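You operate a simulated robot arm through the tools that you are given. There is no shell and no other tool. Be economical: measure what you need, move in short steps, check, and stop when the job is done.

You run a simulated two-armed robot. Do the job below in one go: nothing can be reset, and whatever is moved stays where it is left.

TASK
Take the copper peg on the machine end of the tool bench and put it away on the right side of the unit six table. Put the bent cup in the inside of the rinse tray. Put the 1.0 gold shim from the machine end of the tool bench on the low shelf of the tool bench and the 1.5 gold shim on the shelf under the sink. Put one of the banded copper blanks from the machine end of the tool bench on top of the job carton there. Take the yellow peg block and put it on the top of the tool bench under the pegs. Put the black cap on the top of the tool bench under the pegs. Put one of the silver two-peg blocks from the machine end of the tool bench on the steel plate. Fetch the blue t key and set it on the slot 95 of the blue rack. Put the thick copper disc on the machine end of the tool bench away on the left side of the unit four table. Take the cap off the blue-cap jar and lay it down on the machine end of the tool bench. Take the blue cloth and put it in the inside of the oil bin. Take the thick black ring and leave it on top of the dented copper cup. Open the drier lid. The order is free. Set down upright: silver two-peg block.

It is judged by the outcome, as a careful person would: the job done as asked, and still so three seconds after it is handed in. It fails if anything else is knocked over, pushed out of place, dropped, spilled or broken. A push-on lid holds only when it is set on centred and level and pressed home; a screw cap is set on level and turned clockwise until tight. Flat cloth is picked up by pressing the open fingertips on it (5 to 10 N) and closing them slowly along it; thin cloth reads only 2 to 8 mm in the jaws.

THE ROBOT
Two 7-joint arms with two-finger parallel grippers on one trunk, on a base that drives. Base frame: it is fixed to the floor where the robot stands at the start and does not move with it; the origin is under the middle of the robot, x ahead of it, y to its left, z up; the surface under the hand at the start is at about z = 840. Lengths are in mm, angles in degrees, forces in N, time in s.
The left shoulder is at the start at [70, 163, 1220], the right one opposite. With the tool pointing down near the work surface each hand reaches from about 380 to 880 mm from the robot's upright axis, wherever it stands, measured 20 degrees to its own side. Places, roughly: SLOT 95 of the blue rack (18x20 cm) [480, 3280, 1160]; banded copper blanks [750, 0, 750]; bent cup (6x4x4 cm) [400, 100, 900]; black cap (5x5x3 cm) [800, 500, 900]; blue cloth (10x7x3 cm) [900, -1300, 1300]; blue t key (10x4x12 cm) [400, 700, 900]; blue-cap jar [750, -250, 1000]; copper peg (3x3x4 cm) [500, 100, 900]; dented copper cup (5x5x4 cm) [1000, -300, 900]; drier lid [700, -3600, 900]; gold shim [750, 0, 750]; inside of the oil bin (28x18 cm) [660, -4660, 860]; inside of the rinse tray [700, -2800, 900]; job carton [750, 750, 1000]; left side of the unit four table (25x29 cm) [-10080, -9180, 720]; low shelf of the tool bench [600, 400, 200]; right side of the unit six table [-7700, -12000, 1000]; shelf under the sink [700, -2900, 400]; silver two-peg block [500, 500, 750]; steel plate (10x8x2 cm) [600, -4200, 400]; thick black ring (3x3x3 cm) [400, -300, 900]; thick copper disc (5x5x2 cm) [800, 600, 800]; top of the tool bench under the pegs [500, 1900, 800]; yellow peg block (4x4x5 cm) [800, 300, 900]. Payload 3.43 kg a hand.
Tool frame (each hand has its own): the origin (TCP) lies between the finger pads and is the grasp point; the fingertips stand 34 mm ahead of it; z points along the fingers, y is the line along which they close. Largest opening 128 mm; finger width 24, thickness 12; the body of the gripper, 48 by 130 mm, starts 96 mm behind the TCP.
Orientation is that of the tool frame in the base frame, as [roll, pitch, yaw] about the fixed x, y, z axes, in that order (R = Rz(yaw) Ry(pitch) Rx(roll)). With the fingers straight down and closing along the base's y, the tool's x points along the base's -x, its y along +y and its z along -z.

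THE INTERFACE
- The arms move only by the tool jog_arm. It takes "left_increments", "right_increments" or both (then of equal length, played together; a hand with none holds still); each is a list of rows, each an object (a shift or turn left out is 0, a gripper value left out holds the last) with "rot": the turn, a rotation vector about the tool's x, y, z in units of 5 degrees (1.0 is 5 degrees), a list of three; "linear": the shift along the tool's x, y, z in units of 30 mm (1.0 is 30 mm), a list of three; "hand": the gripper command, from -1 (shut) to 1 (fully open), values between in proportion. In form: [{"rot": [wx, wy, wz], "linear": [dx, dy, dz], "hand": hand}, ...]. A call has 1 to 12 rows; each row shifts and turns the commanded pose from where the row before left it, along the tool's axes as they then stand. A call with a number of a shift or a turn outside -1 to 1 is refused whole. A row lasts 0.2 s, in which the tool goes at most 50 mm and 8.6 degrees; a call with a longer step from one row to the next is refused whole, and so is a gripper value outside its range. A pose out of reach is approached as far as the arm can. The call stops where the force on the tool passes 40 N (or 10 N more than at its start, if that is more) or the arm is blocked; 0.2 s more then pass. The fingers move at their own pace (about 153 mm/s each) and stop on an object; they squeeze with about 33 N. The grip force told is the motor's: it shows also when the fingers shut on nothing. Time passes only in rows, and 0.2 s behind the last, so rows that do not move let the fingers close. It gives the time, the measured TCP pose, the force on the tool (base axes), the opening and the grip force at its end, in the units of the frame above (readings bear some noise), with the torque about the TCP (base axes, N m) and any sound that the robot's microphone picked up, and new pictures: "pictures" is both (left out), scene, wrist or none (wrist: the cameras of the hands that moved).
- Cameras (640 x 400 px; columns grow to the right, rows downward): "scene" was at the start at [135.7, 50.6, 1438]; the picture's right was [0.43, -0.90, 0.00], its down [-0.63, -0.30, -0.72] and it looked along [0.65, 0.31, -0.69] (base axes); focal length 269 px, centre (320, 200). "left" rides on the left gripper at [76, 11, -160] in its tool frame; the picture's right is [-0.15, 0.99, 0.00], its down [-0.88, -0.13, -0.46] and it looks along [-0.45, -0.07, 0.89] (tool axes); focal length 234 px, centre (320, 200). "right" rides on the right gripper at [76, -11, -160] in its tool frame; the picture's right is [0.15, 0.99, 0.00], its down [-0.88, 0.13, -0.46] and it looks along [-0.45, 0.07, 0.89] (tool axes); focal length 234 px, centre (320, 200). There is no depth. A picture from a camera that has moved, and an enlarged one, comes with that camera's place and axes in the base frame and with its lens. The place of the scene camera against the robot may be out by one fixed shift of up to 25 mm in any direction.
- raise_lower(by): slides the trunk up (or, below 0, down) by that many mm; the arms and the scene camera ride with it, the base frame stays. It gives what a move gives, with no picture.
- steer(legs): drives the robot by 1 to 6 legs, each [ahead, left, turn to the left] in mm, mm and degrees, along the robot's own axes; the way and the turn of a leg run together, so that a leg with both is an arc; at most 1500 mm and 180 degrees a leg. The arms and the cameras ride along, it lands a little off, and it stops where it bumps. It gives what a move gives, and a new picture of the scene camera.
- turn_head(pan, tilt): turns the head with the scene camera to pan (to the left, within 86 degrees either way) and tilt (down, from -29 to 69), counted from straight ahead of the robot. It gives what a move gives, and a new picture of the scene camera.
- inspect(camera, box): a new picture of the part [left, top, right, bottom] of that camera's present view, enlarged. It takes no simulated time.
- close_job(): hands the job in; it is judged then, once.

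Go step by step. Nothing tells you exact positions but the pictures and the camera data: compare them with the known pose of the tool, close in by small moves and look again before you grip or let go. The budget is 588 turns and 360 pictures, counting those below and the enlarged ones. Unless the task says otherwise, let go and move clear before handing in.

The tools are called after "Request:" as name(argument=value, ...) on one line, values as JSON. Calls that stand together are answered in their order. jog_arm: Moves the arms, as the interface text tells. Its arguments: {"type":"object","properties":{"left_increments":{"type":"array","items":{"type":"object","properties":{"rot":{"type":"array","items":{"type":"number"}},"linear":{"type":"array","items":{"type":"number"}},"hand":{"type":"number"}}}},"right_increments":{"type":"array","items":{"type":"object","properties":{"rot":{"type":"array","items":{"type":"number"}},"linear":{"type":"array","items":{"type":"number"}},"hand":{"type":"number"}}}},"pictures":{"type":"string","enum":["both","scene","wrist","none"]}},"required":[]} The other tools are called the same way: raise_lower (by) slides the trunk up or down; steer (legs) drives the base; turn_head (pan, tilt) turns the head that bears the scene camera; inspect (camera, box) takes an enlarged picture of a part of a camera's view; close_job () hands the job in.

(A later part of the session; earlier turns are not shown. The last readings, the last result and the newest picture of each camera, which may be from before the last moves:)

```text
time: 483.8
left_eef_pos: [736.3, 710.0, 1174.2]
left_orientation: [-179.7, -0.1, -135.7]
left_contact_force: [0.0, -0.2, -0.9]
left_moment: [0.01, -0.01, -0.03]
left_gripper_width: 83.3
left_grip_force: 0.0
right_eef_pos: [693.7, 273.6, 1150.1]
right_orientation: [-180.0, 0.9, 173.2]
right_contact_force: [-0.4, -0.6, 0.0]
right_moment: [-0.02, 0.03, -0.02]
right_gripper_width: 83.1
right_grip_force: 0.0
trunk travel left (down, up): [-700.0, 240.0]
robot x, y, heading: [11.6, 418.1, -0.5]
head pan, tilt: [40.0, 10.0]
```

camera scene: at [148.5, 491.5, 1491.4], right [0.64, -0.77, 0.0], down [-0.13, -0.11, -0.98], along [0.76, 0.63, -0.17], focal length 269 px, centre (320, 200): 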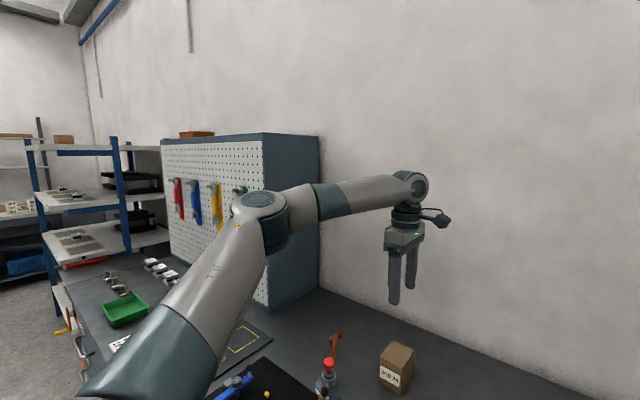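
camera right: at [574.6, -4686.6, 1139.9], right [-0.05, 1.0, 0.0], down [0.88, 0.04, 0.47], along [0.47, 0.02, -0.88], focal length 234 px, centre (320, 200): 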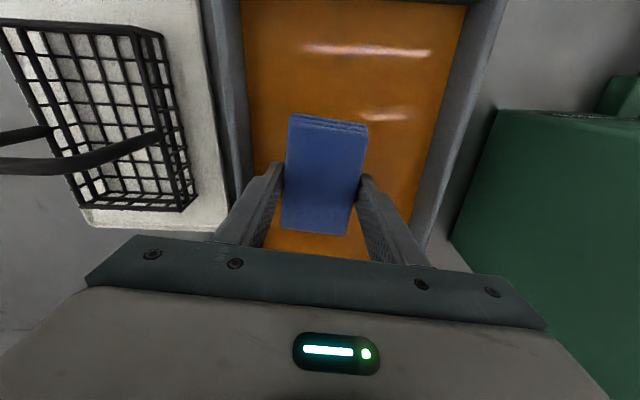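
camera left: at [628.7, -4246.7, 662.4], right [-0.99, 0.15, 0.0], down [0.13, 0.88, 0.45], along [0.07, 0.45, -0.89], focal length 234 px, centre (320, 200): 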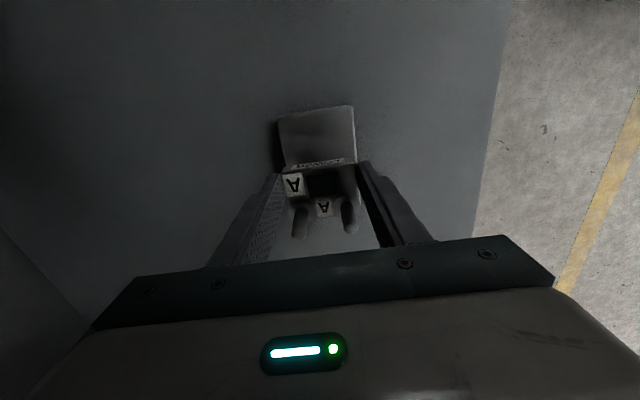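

Request:
jog_arm(right_increments=[{"linear": [-0.85, 1, 0]}, {"linear": [-0.85, 1, 0]}, {"linear": [-0.85, 0.98, 0]}, {"linear": [0, 0, 1]}, {"linear": [0, 0, 1]}, {"linear": [0, 0, 1]}, {"linear": [0, 0, 1]}], pictures="wrist")

```text
time: 485.4
left_eef_pos: [736.5, 709.2, 1174.5]
left_orientation: [-179.6, 0.0, -135.6]
left_contact_force: [-0.3, 0.5, 0.0]
left_moment: [-0.02, -0.01, 0.02]
left_gripper_width: 83.0
left_grip_force: 0.0
right_eef_pos: [781.2, 353.7, 1030.4]
right_orientation: [179.8, 0.9, 173.2]
right_contact_force: [0.4, 0.5, -0.3]
right_moment: [0.03, 0.0, 0.0]
right_gripper_width: 83.0
right_grip_force: 0.1
trunk travel left (down, up): [-700.0, 240.0]
robot x, y, heading: [12.2, 414.9, -0.0]
head pan, tilt: [40.0, 10.0]
camera right: at [702.9, 351.3, 1188.4], right [-0.03, 1.0, 0.0], down [0.88, 0.03, 0.47], along [0.47, 0.01, -0.88], focal length 234 px, centre (320, 200)
```

right: 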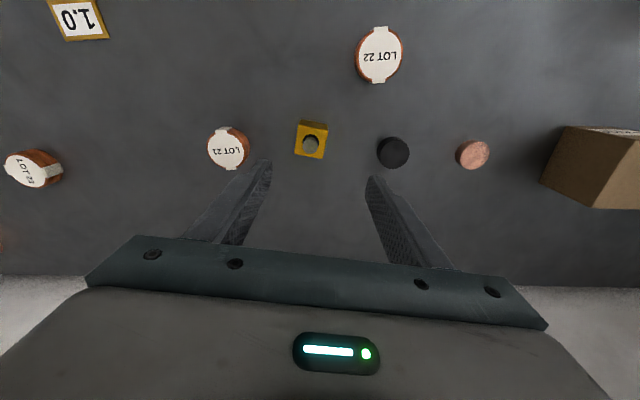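

Request:
jog_arm(right_increments=[{"linear": [0.05, -0.46, 1], "hand": 0.1}, {"linear": [0, 0, 1]}, {"linear": [0, 0, 1]}, {"linear": [0, 0, 1]}, {"linear": [0, 0, 0.85]}, {"hand": -1}, {}, {}], pictures="wrist")

```text
time: 487.1
left_eef_pos: [736.2, 710.8, 1175.1]
left_orientation: [-179.6, 0.0, -135.7]
left_contact_force: [0.1, -0.1, 0.4]
left_moment: [-0.01, 0.02, -0.02]
left_gripper_width: 83.2
left_grip_force: 0.1
right_eef_pos: [777.0, 339.4, 885.5]
right_orientation: [180.0, 0.9, 173.3]
right_contact_force: [-0.5, -0.2, 0.0]
right_moment: [-0.01, 0.0, 0.04]
right_gripper_width: 39.3
right_grip_force: 33.5
trunk travel left (down, up): [-700.0, 240.0]
robot x, y, heading: [16.6, 417.2, -0.0]
head pan, tilt: [40.0, 10.0]
camera right: at [699.3, 337.2, 1043.6], right [-0.03, 1.0, 0.0], down [0.88, 0.03, 0.47], along [0.47, 0.01, -0.88], focal length 234 px, centre (320, 200)
```

right: 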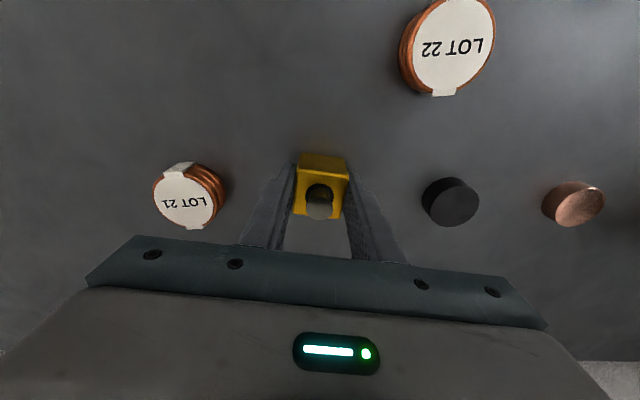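

Yellow block gripped. Raise the right and bring the left over the black cap.

Request:
jog_arm(right_increments=[{"linear": [0, 0, -1]}, {"linear": [0, 0, -1]}, {"linear": [0, 0, -1]}, {"linear": [0, 0, -1]}, {"linear": [0, 0, -1]}, {"linear": [0, 0, -1]}, {"linear": [0, 0, -1]}, {"linear": [0, 0, -1]}, {"linear": [1, -0.8, 0]}, {"linear": [1, -0.8, 0]}, {"linear": [1, -0.8, 0]}, {"linear": [1, -0.8, 0]}], pictures="none")

Request:
jog_arm(left_increments=[{"linear": [0.58, -0.935, 0]}, {"linear": [0.58, -0.935, 0]}, {"linear": [0.58, -0.935, 0]}, {"linear": [0.58, -0.935, 0]}, {"linear": [0.58, -0.935, 0.5]}, {"linear": [0.58, -0.935, 0.5]}, {"linear": [0.58, -0.935, 1]}, {"linear": [0.58, -0.935, 1]}, {"linear": [0, 0, 1]}], pictures="wrist")

```text
time: 489.8
left_eef_pos: [734.8, 709.3, 1176.0]
left_orientation: [-179.6, 0.2, -135.6]
left_contact_force: [0.4, 0.2, 0.7]
left_moment: [0.04, -0.04, 0.0]
left_gripper_width: 83.3
left_grip_force: 0.1
right_eef_pos: [643.6, 252.6, 1125.2]
right_orientation: [179.8, 1.0, 173.2]
right_contact_force: [-0.4, 0.1, -1.2]
right_moment: [0.03, -0.01, 0.03]
right_gripper_width: 39.5
right_grip_force: 33.1
trunk travel left (down, up): [-700.0, 240.0]
robot x, y, heading: [15.4, 413.4, -0.3]
head pan, tilt: [40.0, 10.0]
```

```text
time: 491.8
left_eef_pos: [639.7, 601.8, 1048.3]
left_orientation: [-179.4, 0.0, -135.6]
left_contact_force: [0.5, 0.7, 0.2]
left_moment: [0.02, 0.03, 0.02]
left_gripper_width: 83.4
left_grip_force: 0.1
left hand out of reach, approached as far as the arm can: row 1, 2, 3, 4, 5, 6, 7, 8, 9
right_eef_pos: [647.3, 256.4, 1125.5]
right_orientation: [179.8, 0.9, 173.3]
right_contact_force: [-0.1, 0.2, -2.2]
right_moment: [-0.01, 0.01, 0.02]
right_gripper_width: 39.3
right_grip_force: 33.1
trunk travel left (down, up): [-700.0, 240.0]
robot x, y, heading: [18.3, 418.7, -0.4]
head pan, tilt: [40.0, 10.0]
camera left: at [577.2, 557.5, 1207.9], right [-0.59, 0.81, -0.01], down [0.72, 0.53, 0.46], along [0.38, 0.26, -0.89], focal length 234 px, centre (320, 200)
```

left: 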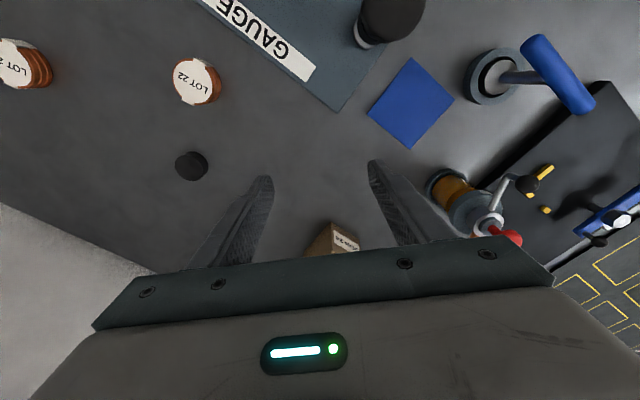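

Request:
steer(legs=[[15, -260, 0]])

Request:
jog_arm(left_increments=[{"linear": [-0.9, -0.13, 0], "hand": 0.3}, {"linear": [-0.9, -0.13, 0]}, {"linear": [-0.9, -0.13, 0]}, {"linear": [-0.9, -0.13, 0]}, {"linear": [-0.9, -0.13, 0]}, {"linear": [-0.9, -0.13, 0]}, {"linear": [-0.6, -0.13, 0]}, {"linear": [0, 0, 0.7]}], pictures="wrist")

```text
time: 493.6
left_eef_pos: [652.5, 345.4, 1048.8]
left_orientation: [-179.4, 0.0, -135.4]
left_contact_force: [0.3, 0.1, -0.3]
left_moment: [-0.01, -0.01, 0.01]
left_gripper_width: 83.2
left_grip_force: 0.2
right_eef_pos: [660.8, 1.3, 1124.8]
right_orientation: [179.8, 1.0, 173.4]
right_contact_force: [-0.1, 0.7, -2.4]
right_moment: [-0.01, 0.03, 0.02]
right_gripper_width: 39.5
right_grip_force: 33.4
trunk travel left (down, up): [-700.0, 240.0]
robot x, y, heading: [31.1, 159.8, -0.2]
head pan, tilt: [40.0, 10.0]
camera scene: at [163.5, 235.2, 1491.3], right [0.64, -0.77, 0.0], down [-0.13, -0.11, -0.98], along [0.76, 0.63, -0.17], focal length 269 px, centre (320, 200)
```

scene: 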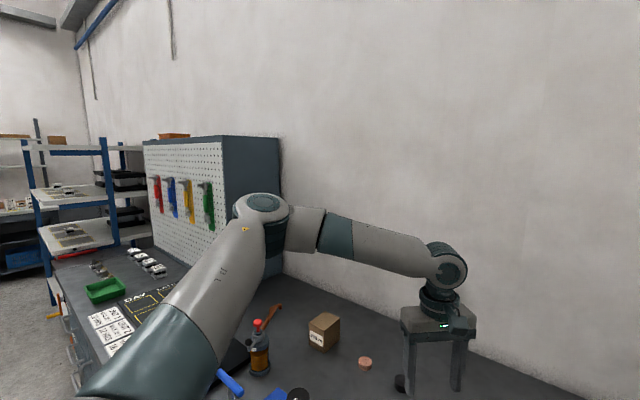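

```text
time: 495.4
left_eef_pos: [756.7, 477.0, 1037.7]
left_orientation: [-179.3, 0.1, -135.4]
left_contact_force: [-0.1, -0.2, 0.0]
left_moment: [0.01, -0.02, 0.02]
left_gripper_width: 83.1
left_grip_force: 0.1
left hand out of reach, approached as far as the arm can: row 2, 3, 4, 5, 6, 7, 8
right_eef_pos: [660.0, 1.5, 1123.8]
right_orientation: [179.9, 0.9, 173.4]
right_contact_force: [-0.2, -0.4, -2.2]
right_moment: [-0.01, 0.02, 0.02]
right_gripper_width: 39.4
right_grip_force: 32.9
trunk travel left (down, up): [-700.0, 240.0]
robot x, y, heading: [33.5, 162.9, -0.4]
head pan, tilt: [40.0, 10.0]
camera left: at [693.0, 434.6, 1198.0], right [-0.59, 0.81, -0.01], down [0.71, 0.53, 0.46], along [0.38, 0.26, -0.89], focal length 234 px, centre (320, 200)
```

left: 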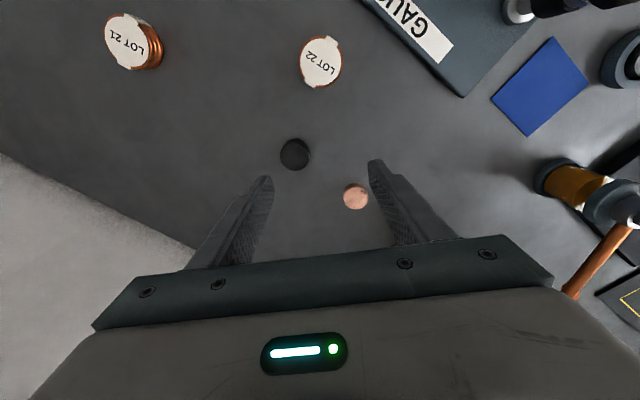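

Request:
jog_arm(left_increments=[{"rot": [0, 0, 1]}, {"rot": [0, 0, 1]}, {"rot": [0, 0, 1]}, {"rot": [0, 0, 1]}, {"linear": [-0.5, -0.7, 0.7]}, {"linear": [-0.5, -0.7, 0.7]}, {"linear": [0, 0, 0.7]}], pictures="wrist")

```text
time: 497.0
left_eef_pos: [744.9, 479.2, 1003.3]
left_orientation: [-179.2, 0.2, -155.4]
left_contact_force: [0.2, 0.3, 0.9]
left_moment: [0.05, -0.02, -0.02]
left_gripper_width: 83.0
left_grip_force: 0.0
left hand out of reach, approached as far as the arm can: row 5, 6, 7
right_eef_pos: [660.1, 0.1, 1124.6]
right_orientation: [179.9, 0.9, 173.3]
right_contact_force: [-0.4, 0.8, -0.5]
right_moment: [0.0, -0.02, 0.0]
right_gripper_width: 39.2
right_grip_force: 33.1
trunk travel left (down, up): [-700.0, 240.0]
robot x, y, heading: [27.8, 161.1, -0.3]
head pan, tilt: [40.0, 10.0]
camera left: at [670.7, 460.3, 1161.6], right [-0.28, 0.96, -0.01], down [0.85, 0.25, 0.46], along [0.45, 0.12, -0.89], focal length 234 px, centre (320, 200)
```

left: 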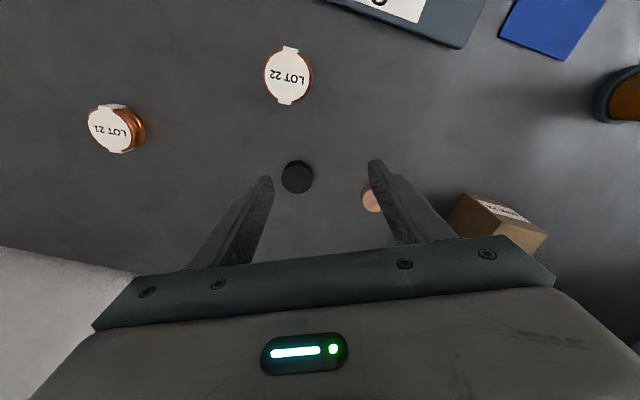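

Left arm is limited here; I'll use the right arm for pick-ups. Tuck the left and carry the yellow block to the pegboard end.

Request:
jog_arm(left_increments=[{"linear": [0, 0, -1]}, {"linear": [0, 0, -1]}, {"linear": [0.8, 0, -1]}, {"linear": [1, 0, -1]}, {"linear": [1, 0, 0]}, {"linear": [1, 0, 0]}, {"linear": [1, 0, 0]}, {"linear": [1, 0, 0]}], pictures="none")

Request:
steer(legs=[[-150, 0, 0], [0, 1450, 0], [0, 400, 0]])

Request:
turn_head(pan=0, tilt=45)

```text
time: 498.8
left_eef_pos: [582.9, 407.6, 1119.6]
left_orientation: [-179.3, 0.2, -155.3]
left_contact_force: [-0.4, 1.0, -0.5]
left_moment: [0.0, -0.03, -0.04]
left_gripper_width: 83.3
left_grip_force: 0.1
right_eef_pos: [659.9, 0.2, 1125.0]
right_orientation: [180.0, 0.8, 173.4]
right_contact_force: [0.2, -0.5, -1.7]
right_moment: [0.03, 0.0, 0.02]
right_gripper_width: 39.6
right_grip_force: 33.0
trunk travel left (down, up): [-700.0, 240.0]
robot x, y, heading: [26.8, 164.3, -0.1]
head pan, tilt: [40.0, 10.0]
```

```text
time: 509.0
left_eef_pos: [471.9, 2218.5, 1120.4]
left_orientation: [-179.6, 0.2, -157.1]
left_contact_force: [0.7, 0.3, 0.4]
left_moment: [0.03, -0.03, 0.01]
left_gripper_width: 83.1
left_grip_force: 0.1
right_eef_pos: [538.5, 1808.8, 1125.1]
right_orientation: [179.8, 0.9, 171.7]
right_contact_force: [0.3, 0.1, -1.2]
right_moment: [0.02, 0.0, 0.03]
right_gripper_width: 39.4
right_grip_force: 32.9
trunk travel left (down, up): [-700.0, 240.0]
robot x, y, heading: [-87.4, 1986.3, -1.6]
head pan, tilt: [40.0, 10.0]
camera scene: at [48.1, 2058.3, 1491.3], right [0.62, -0.79, 0.0], down [-0.14, -0.11, -0.98], along [0.77, 0.61, -0.17], focal length 269 px, centre (320, 200)
```

scene: 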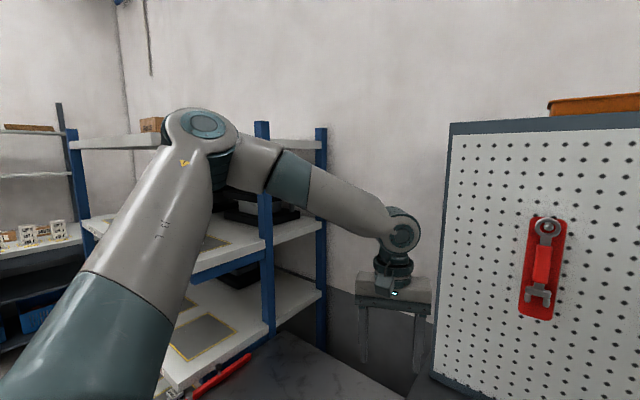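

```text
time: 510.1
left_eef_pos: [473.2, 2219.4, 1122.3]
left_orientation: [-179.4, 0.2, -157.1]
left_contact_force: [-0.5, -0.3, 0.2]
left_moment: [-0.03, 0.03, -0.04]
left_gripper_width: 83.1
left_grip_force: 0.1
right_eef_pos: [538.6, 1810.8, 1124.0]
right_orientation: [179.8, 0.9, 171.8]
right_contact_force: [0.4, 0.2, -2.2]
right_moment: [0.02, 0.04, 0.02]
right_gripper_width: 39.4
right_grip_force: 33.1
trunk travel left (down, up): [-700.0, 240.0]
robot x, y, heading: [-87.3, 1990.6, -2.1]
head pan, tilt: [0.0, 45.0]
camera scene: at [56.3, 1998.9, 1436.4], right [-0.03, -1.0, 0.0], down [-0.71, 0.02, -0.71], along [0.71, -0.02, -0.71], focal length 269 px, centre (320, 200)
```

scene: 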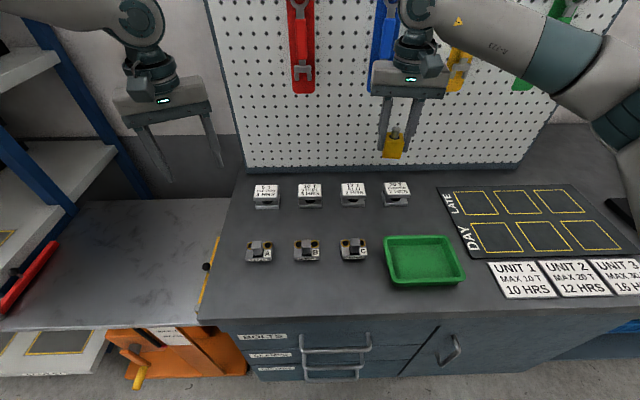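

The area under the pegs has card stands and blocks; I'll set the yellow block in the clear strip between the rows, near (522,1945).

Request:
jog_arm(right_increments=[{"linear": [0.3, 1, 0]}, {"linear": [0.3, 1, 0]}, {"linear": [0.3, 1, 0]}, {"linear": [0.3, 1, 0]}, {"linear": [0, 0.3, 1]}, {"linear": [0, 0, 1]}, {"linear": [0, 0, 1]}, {"linear": [0, 0, 1]}, {"linear": [0, 0, 1]}, {"linear": [0, 0, 1]}], pictures="scene")

```text
time: 512.2
left_eef_pos: [473.7, 2219.5, 1119.5]
left_orientation: [-179.6, 0.1, -157.0]
left_contact_force: [0.2, -0.7, -0.9]
left_moment: [-0.03, 0.03, 0.03]
left_gripper_width: 83.2
left_grip_force: 0.2
right_eef_pos: [524.5, 1942.2, 942.7]
right_orientation: [179.8, 0.9, 171.8]
right_contact_force: [0.3, 0.5, -1.0]
right_moment: [0.03, -0.01, 0.0]
right_gripper_width: 39.0
right_grip_force: 33.2
trunk travel left (down, up): [-700.0, 240.0]
robot x, y, heading: [-91.4, 1989.6, -2.2]
head pan, tilt: [0.0, 45.0]
camera scene: at [56.9, 1998.8, 1436.3], right [-0.03, -1.0, 0.0], down [-0.71, 0.02, -0.71], along [0.71, -0.02, -0.71], focal length 269 px, centre (320, 200)
```

scene: 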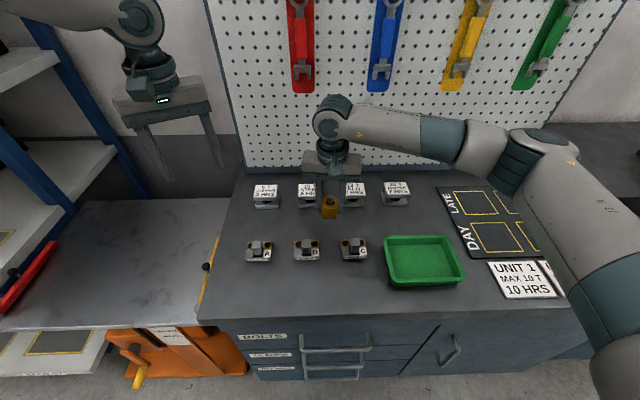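

Request:
jog_arm(right_increments=[{"linear": [0, 0, 1]}, {"linear": [0, 0, 0.75]}, {}], pictures="none")

Request:
jog_arm(right_increments=[{"linear": [0, 0, 0.1]}, {}], pictures="none")

Request:
jog_arm(right_increments=[{"linear": [0, 0, 0.08]}, {}], pictures="none")

```text
time: 513.0
left_eef_pos: [473.4, 2220.0, 1120.9]
left_orientation: [-179.4, 0.3, -157.1]
left_contact_force: [0.5, 0.4, -0.7]
left_moment: [0.02, -0.01, 0.0]
left_gripper_width: 83.2
left_grip_force: 0.1
right_eef_pos: [524.3, 1941.6, 892.0]
right_orientation: [179.9, 0.9, 171.9]
right_contact_force: [0.2, -0.8, -1.8]
right_moment: [0.02, 0.0, -0.03]
right_gripper_width: 39.4
right_grip_force: 32.8
trunk travel left (down, up): [-700.0, 240.0]
robot x, y, heading: [-87.9, 1986.0, -2.0]
head pan, tilt: [0.0, 45.0]
```

```text
time: 513.6
left_eef_pos: [473.1, 2219.7, 1120.4]
left_orientation: [-179.4, 0.3, -157.1]
left_contact_force: [-0.8, 0.1, -0.8]
left_moment: [-0.02, 0.0, 0.01]
left_gripper_width: 83.4
left_grip_force: 0.1
right_eef_pos: [525.3, 1941.8, 888.5]
right_orientation: [180.0, 1.0, 171.8]
right_contact_force: [-0.1, -0.2, -1.9]
right_moment: [0.01, -0.03, -0.02]
right_gripper_width: 39.4
right_grip_force: 32.8
trunk travel left (down, up): [-700.0, 240.0]
robot x, y, heading: [-88.4, 1989.4, -2.0]
head pan, tilt: [0.0, 45.0]
```

```text
time: 514.2
left_eef_pos: [473.1, 2219.6, 1120.8]
left_orientation: [-179.5, 0.2, -157.1]
left_contact_force: [0.0, -0.3, -0.8]
left_moment: [0.02, 0.03, 0.01]
left_gripper_width: 83.0
left_grip_force: 0.0
right_eef_pos: [523.3, 1942.9, 885.9]
right_orientation: [179.9, 0.9, 171.8]
right_contact_force: [-0.1, 0.1, -1.9]
right_moment: [0.01, 0.02, 0.01]
right_gripper_width: 39.8
right_grip_force: 33.1
trunk travel left (down, up): [-700.0, 240.0]
robot x, y, heading: [-89.4, 1987.8, -2.0]
head pan, tilt: [0.0, 45.0]
```

Request:
jog_arm(right_increments=[{"linear": [0, 0, 0.07]}, {}, {"hand": -0.2}, {"hand": 0}, {}, {"linear": [0, 0, -0.5]}, {"linear": [0, 0, -1]}, {"linear": [0, 0, -1]}, {"linear": [0, 0, -1]}, {"linear": [0, 0, -1]}, {"linear": [0, 0, -1]}, {"linear": [0, 0, -1]}], pictures="scene")

```text
time: 516.9
left_eef_pos: [471.9, 2219.2, 1120.8]
left_orientation: [-179.4, 0.3, -157.1]
left_contact_force: [-0.4, -0.1, 0.3]
left_moment: [-0.01, -0.01, 0.02]
left_gripper_width: 83.0
left_grip_force: 0.0
right_eef_pos: [521.3, 1943.2, 1079.8]
right_orientation: [-179.9, 1.0, 171.8]
right_contact_force: [-0.1, 0.0, -0.3]
right_moment: [-0.05, 0.0, 0.01]
right_gripper_width: 64.0
right_grip_force: 0.0
trunk travel left (down, up): [-700.0, 240.0]
robot x, y, heading: [-90.1, 1988.9, -1.8]
head pan, tilt: [0.0, 45.0]
camera scene: at [55.4, 1999.3, 1436.4], right [-0.03, -1.0, 0.0], down [-0.71, 0.02, -0.71], along [0.71, -0.02, -0.71], focal length 269 px, centre (320, 200)
```

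scene: 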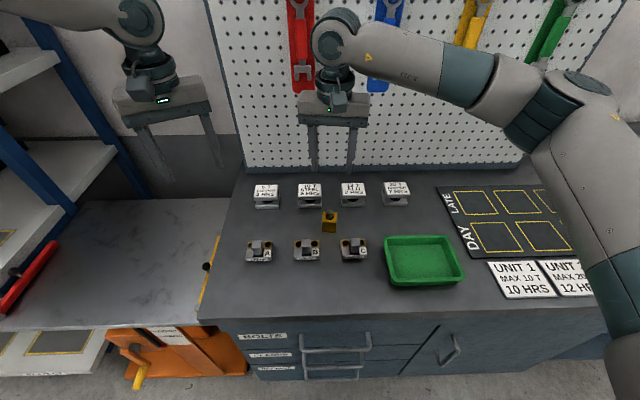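

Yellow block is set. Next the blue T key: its bar runs along y, centre ≈ (438,747,935); I'll grip it end-to-end with the right hand.

Request:
jog_arm(right_increments=[{"linear": [1, 0, -0.5], "hand": 1}, {"linear": [1, 0, -0.5]}], pictures="none")

Request:
steer(legs=[[-60, -1130, 2]])

```text
time: 517.5
left_eef_pos: [471.3, 2219.4, 1121.9]
left_orientation: [-179.4, 0.3, -157.1]
left_contact_force: [0.0, -0.1, -1.0]
left_moment: [-0.05, -0.01, -0.04]
left_gripper_width: 83.3
left_grip_force: 0.2
right_eef_pos: [459.8, 1952.6, 1109.0]
right_orientation: [179.8, 0.8, 171.8]
right_contact_force: [-0.5, 0.8, -0.2]
right_moment: [0.04, -0.01, 0.02]
right_gripper_width: 128.0
right_grip_force: 0.0
trunk travel left (down, up): [-700.0, 240.0]
robot x, y, heading: [-85.5, 1985.9, -1.6]
head pan, tilt: [0.0, 45.0]
```

```text
time: 523.2
left_eef_pos: [380.9, 1096.5, 1120.8]
left_orientation: [-179.4, 0.2, -156.5]
left_contact_force: [0.0, 0.7, 0.2]
left_moment: [-0.03, 0.0, 0.03]
left_gripper_width: 83.2
left_grip_force: 0.2
right_eef_pos: [370.5, 829.2, 1108.6]
right_orientation: [179.9, 0.9, 172.5]
right_contact_force: [-0.5, 0.4, 0.8]
right_moment: [0.01, -0.02, -0.04]
right_gripper_width: 127.8
right_grip_force: 0.1
trunk travel left (down, up): [-700.0, 240.0]
robot x, y, heading: [-179.1, 859.0, -1.1]
head pan, tilt: [0.0, 45.0]
camera scene: at [-33.7, 871.6, 1436.4], right [-0.02, -1.0, 0.0], down [-0.71, 0.01, -0.71], along [0.71, -0.02, -0.71], focal length 269 px, centre (320, 200)
```

scene: 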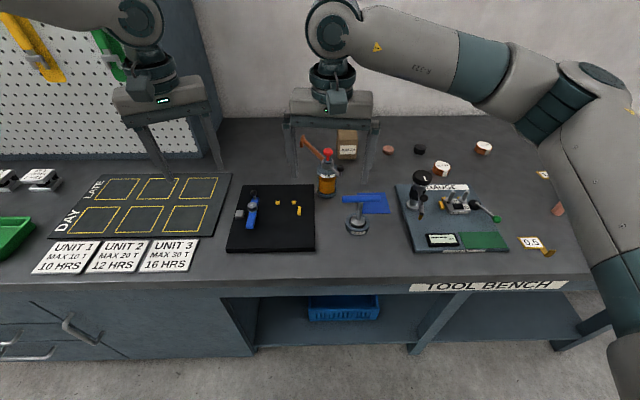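

Request:
jog_arm(right_increments=[{"linear": [-0.7, -0.85, 0], "rot": [0, 0, -0.75]}, {"linear": [-0.7, -0.85, 0], "rot": [0, 0, -0.75]}, {"linear": [-0.6, -0.8, 0]}, {"linear": [0, 0, 1]}, {"linear": [0, 0, 0.7]}], pictures="wrist")

```text
time: 524.4
left_eef_pos: [381.0, 1096.7, 1119.6]
left_orientation: [-179.4, 0.1, -156.5]
left_contact_force: [-0.2, 0.0, -0.1]
left_moment: [-0.01, -0.03, 0.0]
left_gripper_width: 83.2
left_grip_force: 0.1
right_eef_pos: [426.2, 750.3, 1059.0]
right_orientation: [180.0, 0.9, 179.9]
right_contact_force: [0.6, -0.2, -0.2]
right_moment: [-0.01, 0.01, -0.02]
right_gripper_width: 127.9
right_grip_force: 0.1
trunk travel left (down, up): [-700.0, 240.0]
robot x, y, heading: [-174.5, 855.0, -1.1]
head pan, tilt: [0.0, 45.0]
camera right: at [348.6, 740.1, 1217.2], right [-0.14, 0.99, 0.0], down [0.87, 0.13, 0.47], along [0.46, 0.07, -0.88], focal length 234 px, centre (320, 200)
```

right: 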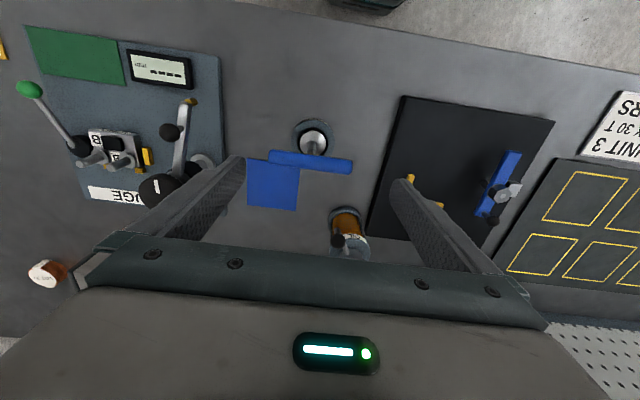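

Request:
jog_arm(right_increments=[{"linear": [-0.6, -0.2, 0.5]}, {"linear": [0, 0, 1]}, {"linear": [0, 0, 1]}], pictures="wrist")

```text
time: 525.2
left_eef_pos: [381.0, 1096.7, 1120.6]
left_orientation: [-179.5, 0.3, -156.6]
left_contact_force: [0.2, 0.0, -0.5]
left_moment: [-0.01, 0.02, -0.02]
left_gripper_width: 83.2
left_grip_force: 0.1
right_eef_pos: [444.6, 743.0, 986.8]
right_orientation: [180.0, 0.8, 179.9]
right_contact_force: [0.6, 1.1, 0.3]
right_moment: [0.0, 0.04, -0.01]
right_gripper_width: 128.1
right_grip_force: 0.0
trunk travel left (down, up): [-700.0, 240.0]
robot x, y, heading: [-175.3, 857.7, -1.3]
head pan, tilt: [0.0, 45.0]
camera right: at [367.7, 732.4, 1145.0], right [-0.14, 0.99, 0.0], down [0.87, 0.13, 0.47], along [0.47, 0.07, -0.88], focal length 234 px, centre (320, 200)
```

right: 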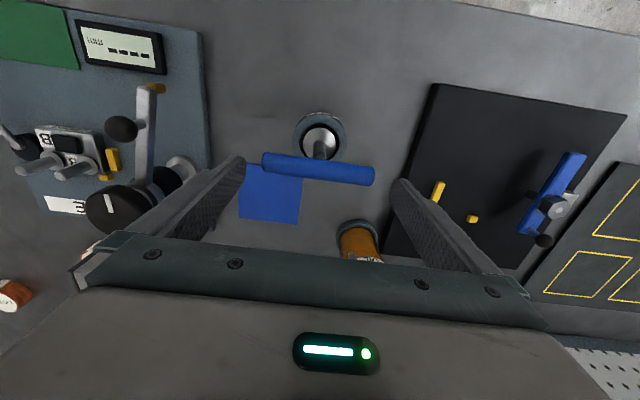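

Request:
jog_arm(right_increments=[{"linear": [0, 0.03, 0.6]}, {"linear": [0, 0, 0.55]}, {"hand": 0.6}, {"hand": -1}, {}, {}], pictures="none")

Request:
jog_arm(right_increments=[{"linear": [0, 0, -0.3]}, {"linear": [0, 0, -0.5]}, {"linear": [0, 0, -1]}, {"linear": [0, 0, -1]}, {"linear": [0, 0, -1]}], pictures="wrist")

```text
time: 526.6
left_eef_pos: [381.3, 1095.8, 1121.5]
left_orientation: [-179.4, 0.1, -156.5]
left_contact_force: [0.3, -0.1, -0.6]
left_moment: [0.01, -0.02, 0.02]
left_gripper_width: 83.3
left_grip_force: 0.0
right_eef_pos: [447.3, 744.1, 951.1]
right_orientation: [-180.0, 0.9, 179.9]
right_contact_force: [-0.1, -0.8, 0.1]
right_moment: [-0.01, 0.01, 0.02]
right_gripper_width: 99.5
right_grip_force: 32.8
trunk travel left (down, up): [-700.0, 240.0]
robot x, y, heading: [-175.3, 859.6, -1.2]
head pan, tilt: [0.0, 45.0]
```

```text
time: 527.8
left_eef_pos: [380.0, 1096.1, 1120.3]
left_orientation: [-179.4, 0.2, -156.5]
left_contact_force: [-0.1, 0.3, -0.1]
left_moment: [0.03, -0.01, 0.0]
left_gripper_width: 83.3
left_grip_force: 0.0
right_eef_pos: [442.4, 744.2, 1064.7]
right_orientation: [-180.0, 0.9, 180.0]
right_contact_force: [0.0, 1.2, -2.8]
right_moment: [-0.02, 0.01, 0.01]
right_gripper_width: 99.7
right_grip_force: 32.7
trunk travel left (down, up): [-700.0, 240.0]
robot x, y, heading: [-176.2, 860.8, -1.2]
head pan, tilt: [0.0, 45.0]
camera right: at [365.0, 734.4, 1222.3], right [-0.14, 0.99, 0.0], down [0.87, 0.13, 0.47], along [0.46, 0.07, -0.88], focal length 234 px, centre (320, 200)
```

right: 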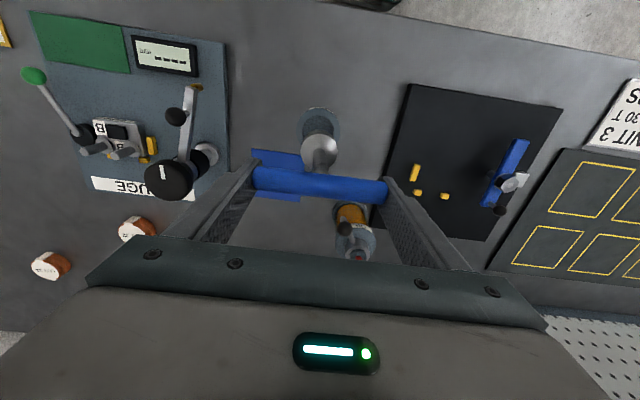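

T key lifted. Raise more and drive to the blue rack.

Request:
jog_arm(right_increments=[{"linear": [0, 0, -1]}, {"linear": [0, 0, -1]}, {"linear": [0, 0, -1]}, {"linear": [0, 0, -1]}, {"linear": [0, 0, -1]}], pictures="none")

Request:
steer(legs=[[-250, 0, 1.2], [0, 1200, 0], [0, 1200, 0]])

```text
time: 529.0
left_eef_pos: [378.8, 1095.8, 1121.4]
left_orientation: [-179.4, 0.2, -156.5]
left_contact_force: [-0.1, 0.2, 0.1]
left_moment: [-0.01, 0.02, 0.04]
left_gripper_width: 83.1
left_grip_force: 0.1
right_eef_pos: [441.4, 744.2, 1213.5]
right_orientation: [180.0, 0.9, 179.9]
right_contact_force: [-0.4, 0.2, -2.2]
right_moment: [-0.02, -0.03, 0.01]
right_gripper_width: 99.5
right_grip_force: 33.0
trunk travel left (down, up): [-700.0, 240.0]
robot x, y, heading: [-178.1, 857.5, -1.3]
head pan, tilt: [0.0, 45.0]
```

```text
time: 542.3
left_eef_pos: [163.3, 3515.3, 1120.0]
left_orientation: [-179.4, 0.2, -156.5]
left_contact_force: [0.1, 1.1, -0.4]
left_moment: [0.01, 0.02, 0.01]
left_gripper_width: 83.4
left_grip_force: 0.1
right_eef_pos: [225.2, 3163.5, 1214.1]
right_orientation: [-180.0, 1.0, 179.9]
right_contact_force: [0.3, -0.5, -2.8]
right_moment: [0.03, 0.01, 0.0]
right_gripper_width: 99.7
right_grip_force: 33.0
trunk travel left (down, up): [-700.0, 240.0]
robot x, y, heading: [-393.7, 3279.7, -1.1]
head pan, tilt: [0.0, 45.0]
camera scene: at [-249.8, 3290.9, 1436.3], right [-0.02, -1.0, 0.0], down [-0.71, 0.02, -0.71], along [0.71, -0.01, -0.71], focal length 269 px, centre (320, 200)
```

scene: 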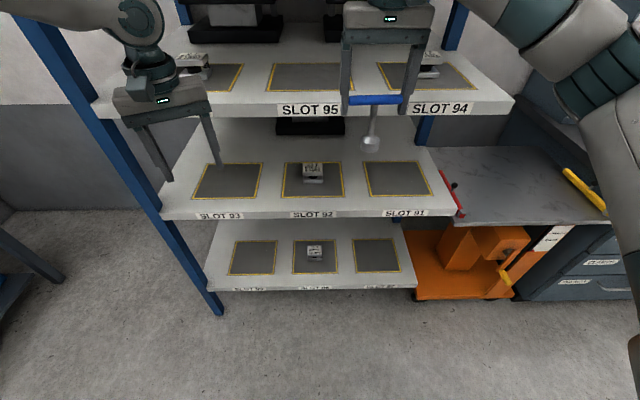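

Request:
turn_head(pan=0, tilt=15)

```text
time: 543.2
left_eef_pos: [163.8, 3515.5, 1121.3]
left_orientation: [-179.4, 0.2, -156.5]
left_contact_force: [0.1, 0.6, -0.2]
left_moment: [-0.01, 0.01, -0.02]
left_gripper_width: 83.0
left_grip_force: 0.0
right_eef_pos: [225.5, 3162.9, 1212.9]
right_orientation: [-180.0, 0.9, 179.9]
right_contact_force: [0.6, -0.2, -3.2]
right_moment: [-0.02, -0.03, -0.02]
right_gripper_width: 99.3
right_grip_force: 32.8
trunk travel left (down, up): [-700.0, 240.0]
robot x, y, heading: [-393.3, 3279.0, -1.2]
head pan, tilt: [0.0, 15.0]
camera scene: at [-237.7, 3290.7, 1483.1], right [-0.02, -1.0, 0.0], down [-0.26, 0.01, -0.97], along [0.97, -0.02, -0.26], focal length 269 px, centre (320, 200)
```

scene: 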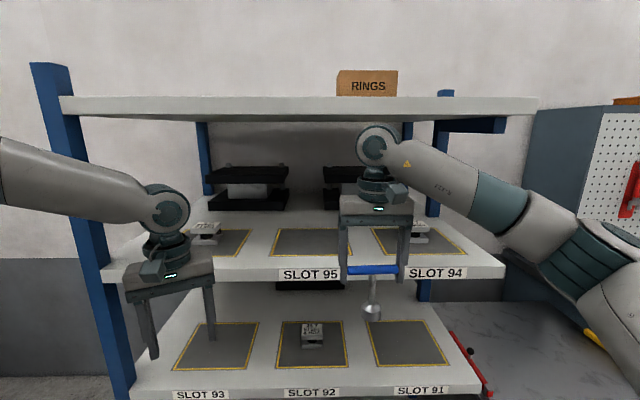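

The slot 95 cell has a shelf above, so the key must go in lying forward: tilt the hand ~70° and lay it on the mat. Back off/align first.

Request:
steer(legs=[[-110, 145, 1.2]])

Request:
jog_arm(right_increments=[{"rot": [0, -1, 0]}, {"rot": [0, -1, 0]}, {"rot": [0, -1, 0]}, {"rot": [0, -1, 0]}, {"rot": [0, -1, 0]}, {"rot": [0, -1, 0]}, {"rot": [0, -1, 0]}, {"rot": [0, -1, 0]}, {"rot": [0, -1, 0]}, {"rot": [0, -1, 0]}, {"rot": [0, -1, 0]}, {"rot": [0, -1, 0]}], pictures="none")

Request:
jog_arm(right_increments=[{"rot": [0, -1, 0]}, {"rot": [0, -1, 0]}], pictures="scene")

```text
time: 544.7
left_eef_pos: [50.0, 3672.2, 1119.2]
left_orientation: [-179.5, 0.3, -155.3]
left_contact_force: [0.0, 0.1, -0.2]
left_moment: [0.04, 0.0, -0.04]
left_gripper_width: 83.3
left_grip_force: 0.0
right_eef_pos: [120.5, 3322.2, 1212.6]
right_orientation: [180.0, 0.8, -179.0]
right_contact_force: [0.2, -1.1, -2.4]
right_moment: [-0.01, 0.0, 0.02]
right_gripper_width: 99.5
right_grip_force: 33.3
trunk travel left (down, up): [-700.0, 240.0]
robot x, y, heading: [-500.8, 3423.9, -0.1]
head pan, tilt: [0.0, 15.0]
camera scene: at [-345.4, 3438.6, 1483.0], right [0.0, -1.0, 0.0], down [-0.26, 0.0, -0.97], along [0.97, 0.0, -0.26], focal length 269 px, centre (320, 200)
```

scene: 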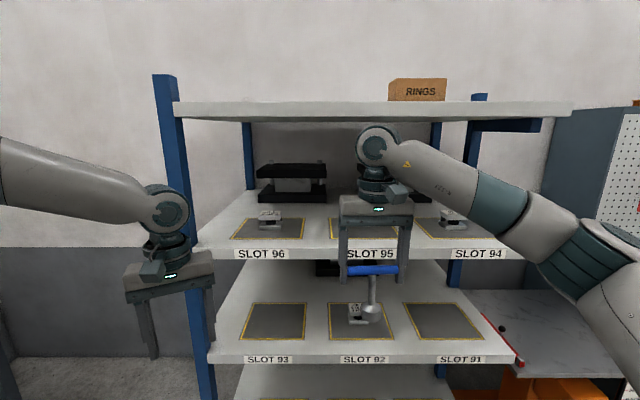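

```text
time: 547.3
left_eef_pos: [51.1, 3673.2, 1120.4]
left_orientation: [-179.4, 0.1, -155.3]
left_contact_force: [-0.4, 0.5, -0.1]
left_moment: [0.03, 0.03, -0.03]
left_gripper_width: 83.3
left_grip_force: 0.1
right_eef_pos: [119.5, 3323.4, 1214.3]
right_orientation: [-179.9, 60.9, -178.9]
right_contact_force: [-0.5, 0.0, -2.0]
right_moment: [-0.02, 0.06, 0.01]
right_gripper_width: 99.3
right_grip_force: 32.4
trunk travel left (down, up): [-700.0, 240.0]
robot x, y, heading: [-500.3, 3425.1, 0.1]
head pan, tilt: [0.0, 15.0]
```

```text
time: 547.9
left_eef_pos: [49.6, 3674.1, 1121.2]
left_orientation: [-179.5, 0.2, -155.4]
left_contact_force: [-0.2, -0.8, 0.0]
left_moment: [-0.01, -0.01, -0.02]
left_gripper_width: 82.8
left_grip_force: 0.0
right_eef_pos: [120.7, 3321.5, 1212.9]
right_orientation: [-179.9, 70.9, -178.9]
right_contact_force: [0.7, -0.1, -2.3]
right_moment: [0.02, 0.07, 0.01]
right_gripper_width: 99.6
right_grip_force: 33.1
trunk travel left (down, up): [-700.0, 240.0]
robot x, y, heading: [-503.3, 3428.8, 0.0]
head pan, tilt: [0.0, 15.0]
camera scene: at [-346.3, 3439.9, 1483.2], right [0.0, -1.0, 0.0], down [-0.26, 0.0, -0.97], along [0.97, 0.0, -0.26], focal length 269 px, centre (320, 200)
```

scene: 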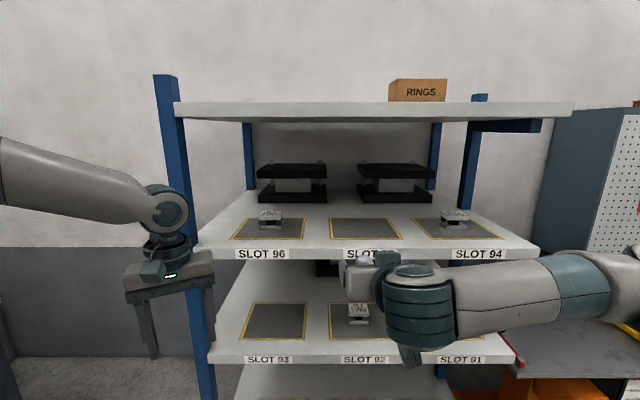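

Request:
jog_arm(right_increments=[{"linear": [-0.946, 0, -0.326]}, {"linear": [-0.3, 0, -0.1]}], pictures="wrist")

Request:
steer(legs=[[200, -31, 0]])

```text
time: 548.5
left_eef_pos: [49.9, 3674.0, 1120.9]
left_orientation: [-179.4, 0.1, -155.3]
left_contact_force: [-0.6, 0.8, 0.1]
left_moment: [-0.03, 0.01, -0.03]
left_gripper_width: 83.3
left_grip_force: 0.1
right_eef_pos: [119.0, 3322.7, 1253.8]
right_orientation: [-179.8, 70.9, -178.8]
right_contact_force: [-0.3, 0.0, -2.3]
right_moment: [-0.03, 0.11, 0.01]
right_gripper_width: 99.2
right_grip_force: 32.7
trunk travel left (down, up): [-700.0, 240.0]
robot x, y, heading: [-500.0, 3422.5, -0.1]
head pan, tilt: [0.0, 15.0]
camera right: at [-54.9, 3309.8, 1233.3], right [-0.07, 0.99, -0.14], down [-0.14, 0.13, 0.98], along [0.99, 0.08, 0.13], focal length 234 px, centre (320, 200)
```

right: 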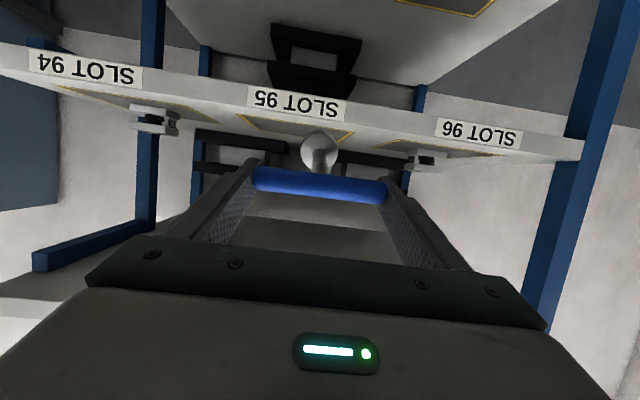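

```text
time: 550.1
left_eef_pos: [247.9, 3641.9, 1120.8]
left_orientation: [-179.3, 0.3, -155.4]
left_contact_force: [0.4, 0.1, 0.8]
left_moment: [-0.01, 0.01, -0.02]
left_gripper_width: 83.1
left_grip_force: 0.1
right_eef_pos: [317.0, 3292.1, 1254.0]
right_orientation: [-179.9, 70.9, -178.9]
right_contact_force: [0.4, -0.5, -2.8]
right_moment: [0.0, 0.1, 0.0]
right_gripper_width: 99.2
right_grip_force: 33.5
trunk travel left (down, up): [-700.0, 240.0]
robot x, y, heading: [-300.2, 3392.0, 0.3]
head pan, tilt: [0.0, 15.0]
camera scene: at [-149.4, 3409.1, 1483.3], right [0.0, -1.0, 0.0], down [-0.26, 0.0, -0.97], along [0.97, 0.0, -0.26], focal length 269 px, centre (320, 200)
```

scene: 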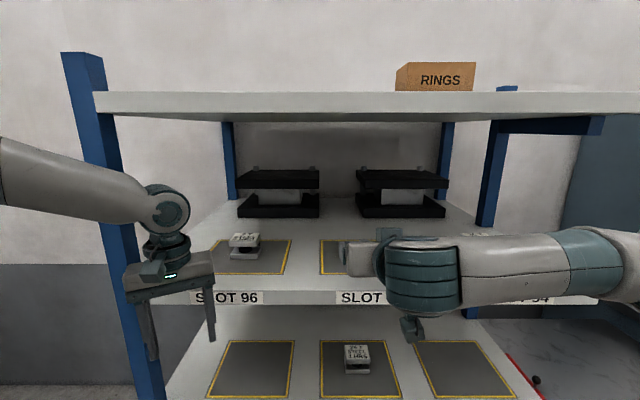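

Request:
jog_arm(right_increments=[{"linear": [-0.326, 0, 0.946]}, {"linear": [-0.326, 0, 0.946]}, {"linear": [-0.16, 0, 0.47]}, {"linear": [0.946, 0, 0.326]}], pictures="scene")

Request:
inspect(camera="right", box=[160, 40, 480, 240])

```text
time: 551.1
left_eef_pos: [249.6, 3641.2, 1120.2]
left_orientation: [-179.5, 0.2, -155.3]
left_contact_force: [0.0, 0.3, -0.6]
left_moment: [-0.01, 0.04, -0.04]
left_gripper_width: 83.1
left_grip_force: 0.1
right_eef_pos: [393.3, 3291.3, 1222.3]
right_orientation: [179.9, 71.0, -179.1]
right_contact_force: [0.1, -0.5, -2.3]
right_moment: [0.0, 0.07, 0.01]
right_gripper_width: 99.5
right_grip_force: 33.0
trunk travel left (down, up): [-700.0, 240.0]
robot x, y, heading: [-304.5, 3397.1, -0.0]
head pan, tilt: [0.0, 15.0]
camera scene: at [-147.9, 3408.2, 1483.1], right [0.0, -1.0, 0.0], down [-0.26, 0.0, -0.97], along [0.97, 0.0, -0.26], focal length 269 px, centre (320, 200)
```

scene: 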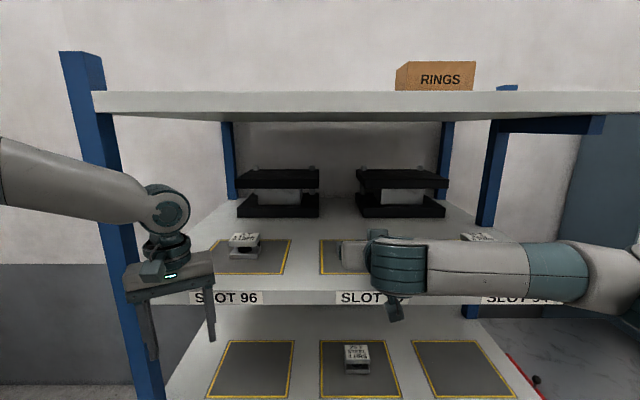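

```text
2.00 times, centred on (320, 140) of right
camera zoom: at [217.8, 3278.1, 1202.6], right [-0.07, 0.99, -0.14], down [-0.14, 0.13, 0.98], along [0.99, 0.08, 0.13], focal length 468 px, centre (320, 320)
```

zoom: 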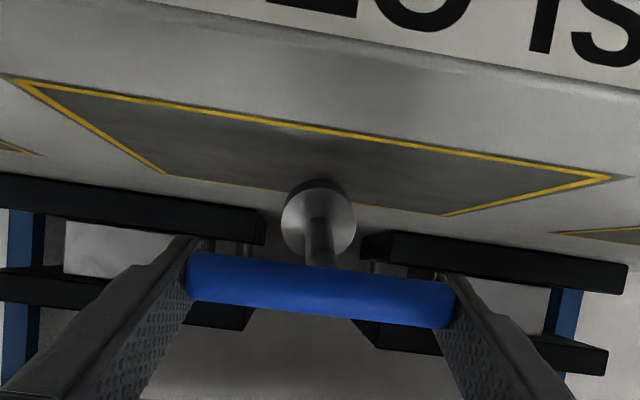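

Request:
jog_arm(right_increments=[{"linear": [0.3, 0, 0.1]}, {"linear": [0.2, 0, 0.07]}, {}], pictures="none")

Request:
jog_arm(right_increments=[{"linear": [0.2, 0, 0.07]}, {}], pictures="none")

Request:
jog_arm(right_increments=[{"linear": [0.2, 0, 0.07]}, {}], pictures="none")

```text
time: 551.9
left_eef_pos: [247.5, 3642.0, 1120.8]
left_orientation: [-179.5, 0.3, -155.3]
left_contact_force: [-0.1, 0.1, -0.8]
left_moment: [-0.03, -0.01, -0.03]
left_gripper_width: 83.4
left_grip_force: 0.1
right_eef_pos: [390.4, 3293.2, 1207.3]
right_orientation: [-180.0, 71.1, -179.1]
right_contact_force: [-1.9, -0.8, 8.6]
right_moment: [-0.04, -0.91, -0.09]
right_gripper_width: 99.7
right_grip_force: 33.5
trunk travel left (down, up): [-700.0, 240.0]
robot x, y, heading: [-299.8, 3395.9, 0.1]
head pan, tilt: [0.0, 15.0]
```

```text
time: 552.5
left_eef_pos: [247.8, 3642.0, 1121.8]
left_orientation: [-179.5, 0.3, -155.2]
left_contact_force: [-0.2, 0.2, -0.2]
left_moment: [0.01, 0.0, 0.02]
left_gripper_width: 83.2
left_grip_force: 0.0
right_eef_pos: [390.3, 3292.8, 1201.7]
right_orientation: [-179.9, 70.9, -178.9]
right_contact_force: [-3.6, -1.7, 9.7]
right_moment: [-0.16, -0.94, -0.13]
right_gripper_width: 99.8
right_grip_force: 33.0
trunk travel left (down, up): [-700.0, 240.0]
robot x, y, heading: [-306.4, 3394.7, -0.0]
head pan, tilt: [0.0, 15.0]
```

```text
time: 553.1
left_eef_pos: [247.1, 3642.0, 1121.9]
left_orientation: [-179.4, 0.3, -155.3]
left_contact_force: [-0.5, -0.5, 0.1]
left_moment: [0.02, -0.01, 0.01]
left_gripper_width: 83.2
left_grip_force: 0.0
right_eef_pos: [390.9, 3291.4, 1196.3]
right_orientation: [-179.9, 71.0, -178.8]
right_contact_force: [-2.7, -1.7, 9.5]
right_moment: [-0.04, -0.88, -0.1]
right_gripper_width: 99.6
right_grip_force: 33.1
trunk travel left (down, up): [-700.0, 240.0]
robot x, y, heading: [-302.2, 3391.8, 0.0]
head pan, tilt: [0.0, 15.0]
```

Request:
jog_arm(right_increments=[{"linear": [0.2, 0, 0.07]}, {"linear": [0.1, 0, 0.035]}, {}], pictures="none")

Request:
jog_arm(right_increments=[{"hand": 0.63}, {}, {"hand": 0.8}, {"hand": 1}, {}], pictures="wrist")

```text
time: 553.9
left_eef_pos: [247.7, 3642.0, 1121.0]
left_orientation: [-179.4, 0.3, -155.3]
left_contact_force: [0.0, 0.1, -0.2]
left_moment: [-0.04, -0.02, 0.01]
left_gripper_width: 83.3
left_grip_force: 0.1
right_eef_pos: [391.0, 3290.9, 1187.7]
right_orientation: [-179.9, 71.0, -178.9]
right_contact_force: [-3.3, -0.6, 8.4]
right_moment: [-0.08, -0.91, -0.06]
right_gripper_width: 99.5
right_grip_force: 32.8
trunk travel left (down, up): [-700.0, 240.0]
robot x, y, heading: [-303.7, 3392.2, 0.2]
head pan, tilt: [0.0, 15.0]
```

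```text
time: 555.1
left_eef_pos: [248.7, 3641.6, 1121.3]
left_orientation: [-179.3, 0.3, -155.4]
left_contact_force: [-0.2, -0.1, -0.1]
left_moment: [0.01, -0.04, -0.03]
left_gripper_width: 83.1
left_grip_force: 0.1
right_eef_pos: [393.3, 3293.0, 1185.6]
right_orientation: [-179.8, 70.8, -178.9]
right_contact_force: [0.5, 0.5, 0.2]
right_moment: [-0.02, -0.04, 0.0]
right_gripper_width: 128.1
right_grip_force: 0.0
trunk travel left (down, up): [-700.0, 240.0]
robot x, y, heading: [-301.3, 3394.7, 0.3]
head pan, tilt: [0.0, 15.0]
camera right: at [217.6, 3279.3, 1165.6], right [-0.07, 0.99, -0.14], down [-0.14, 0.13, 0.98], along [0.99, 0.08, 0.13], focal length 234 px, centre (320, 200)
```

right: 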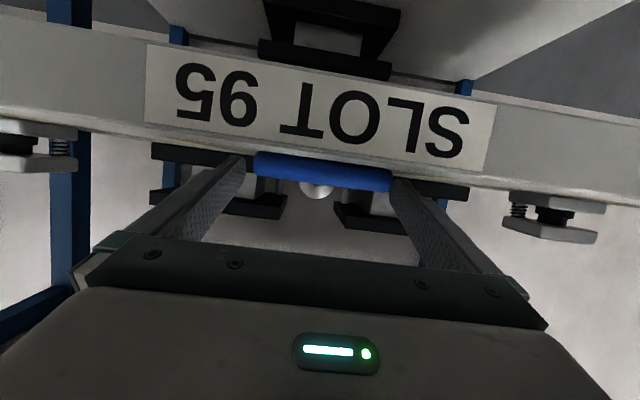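

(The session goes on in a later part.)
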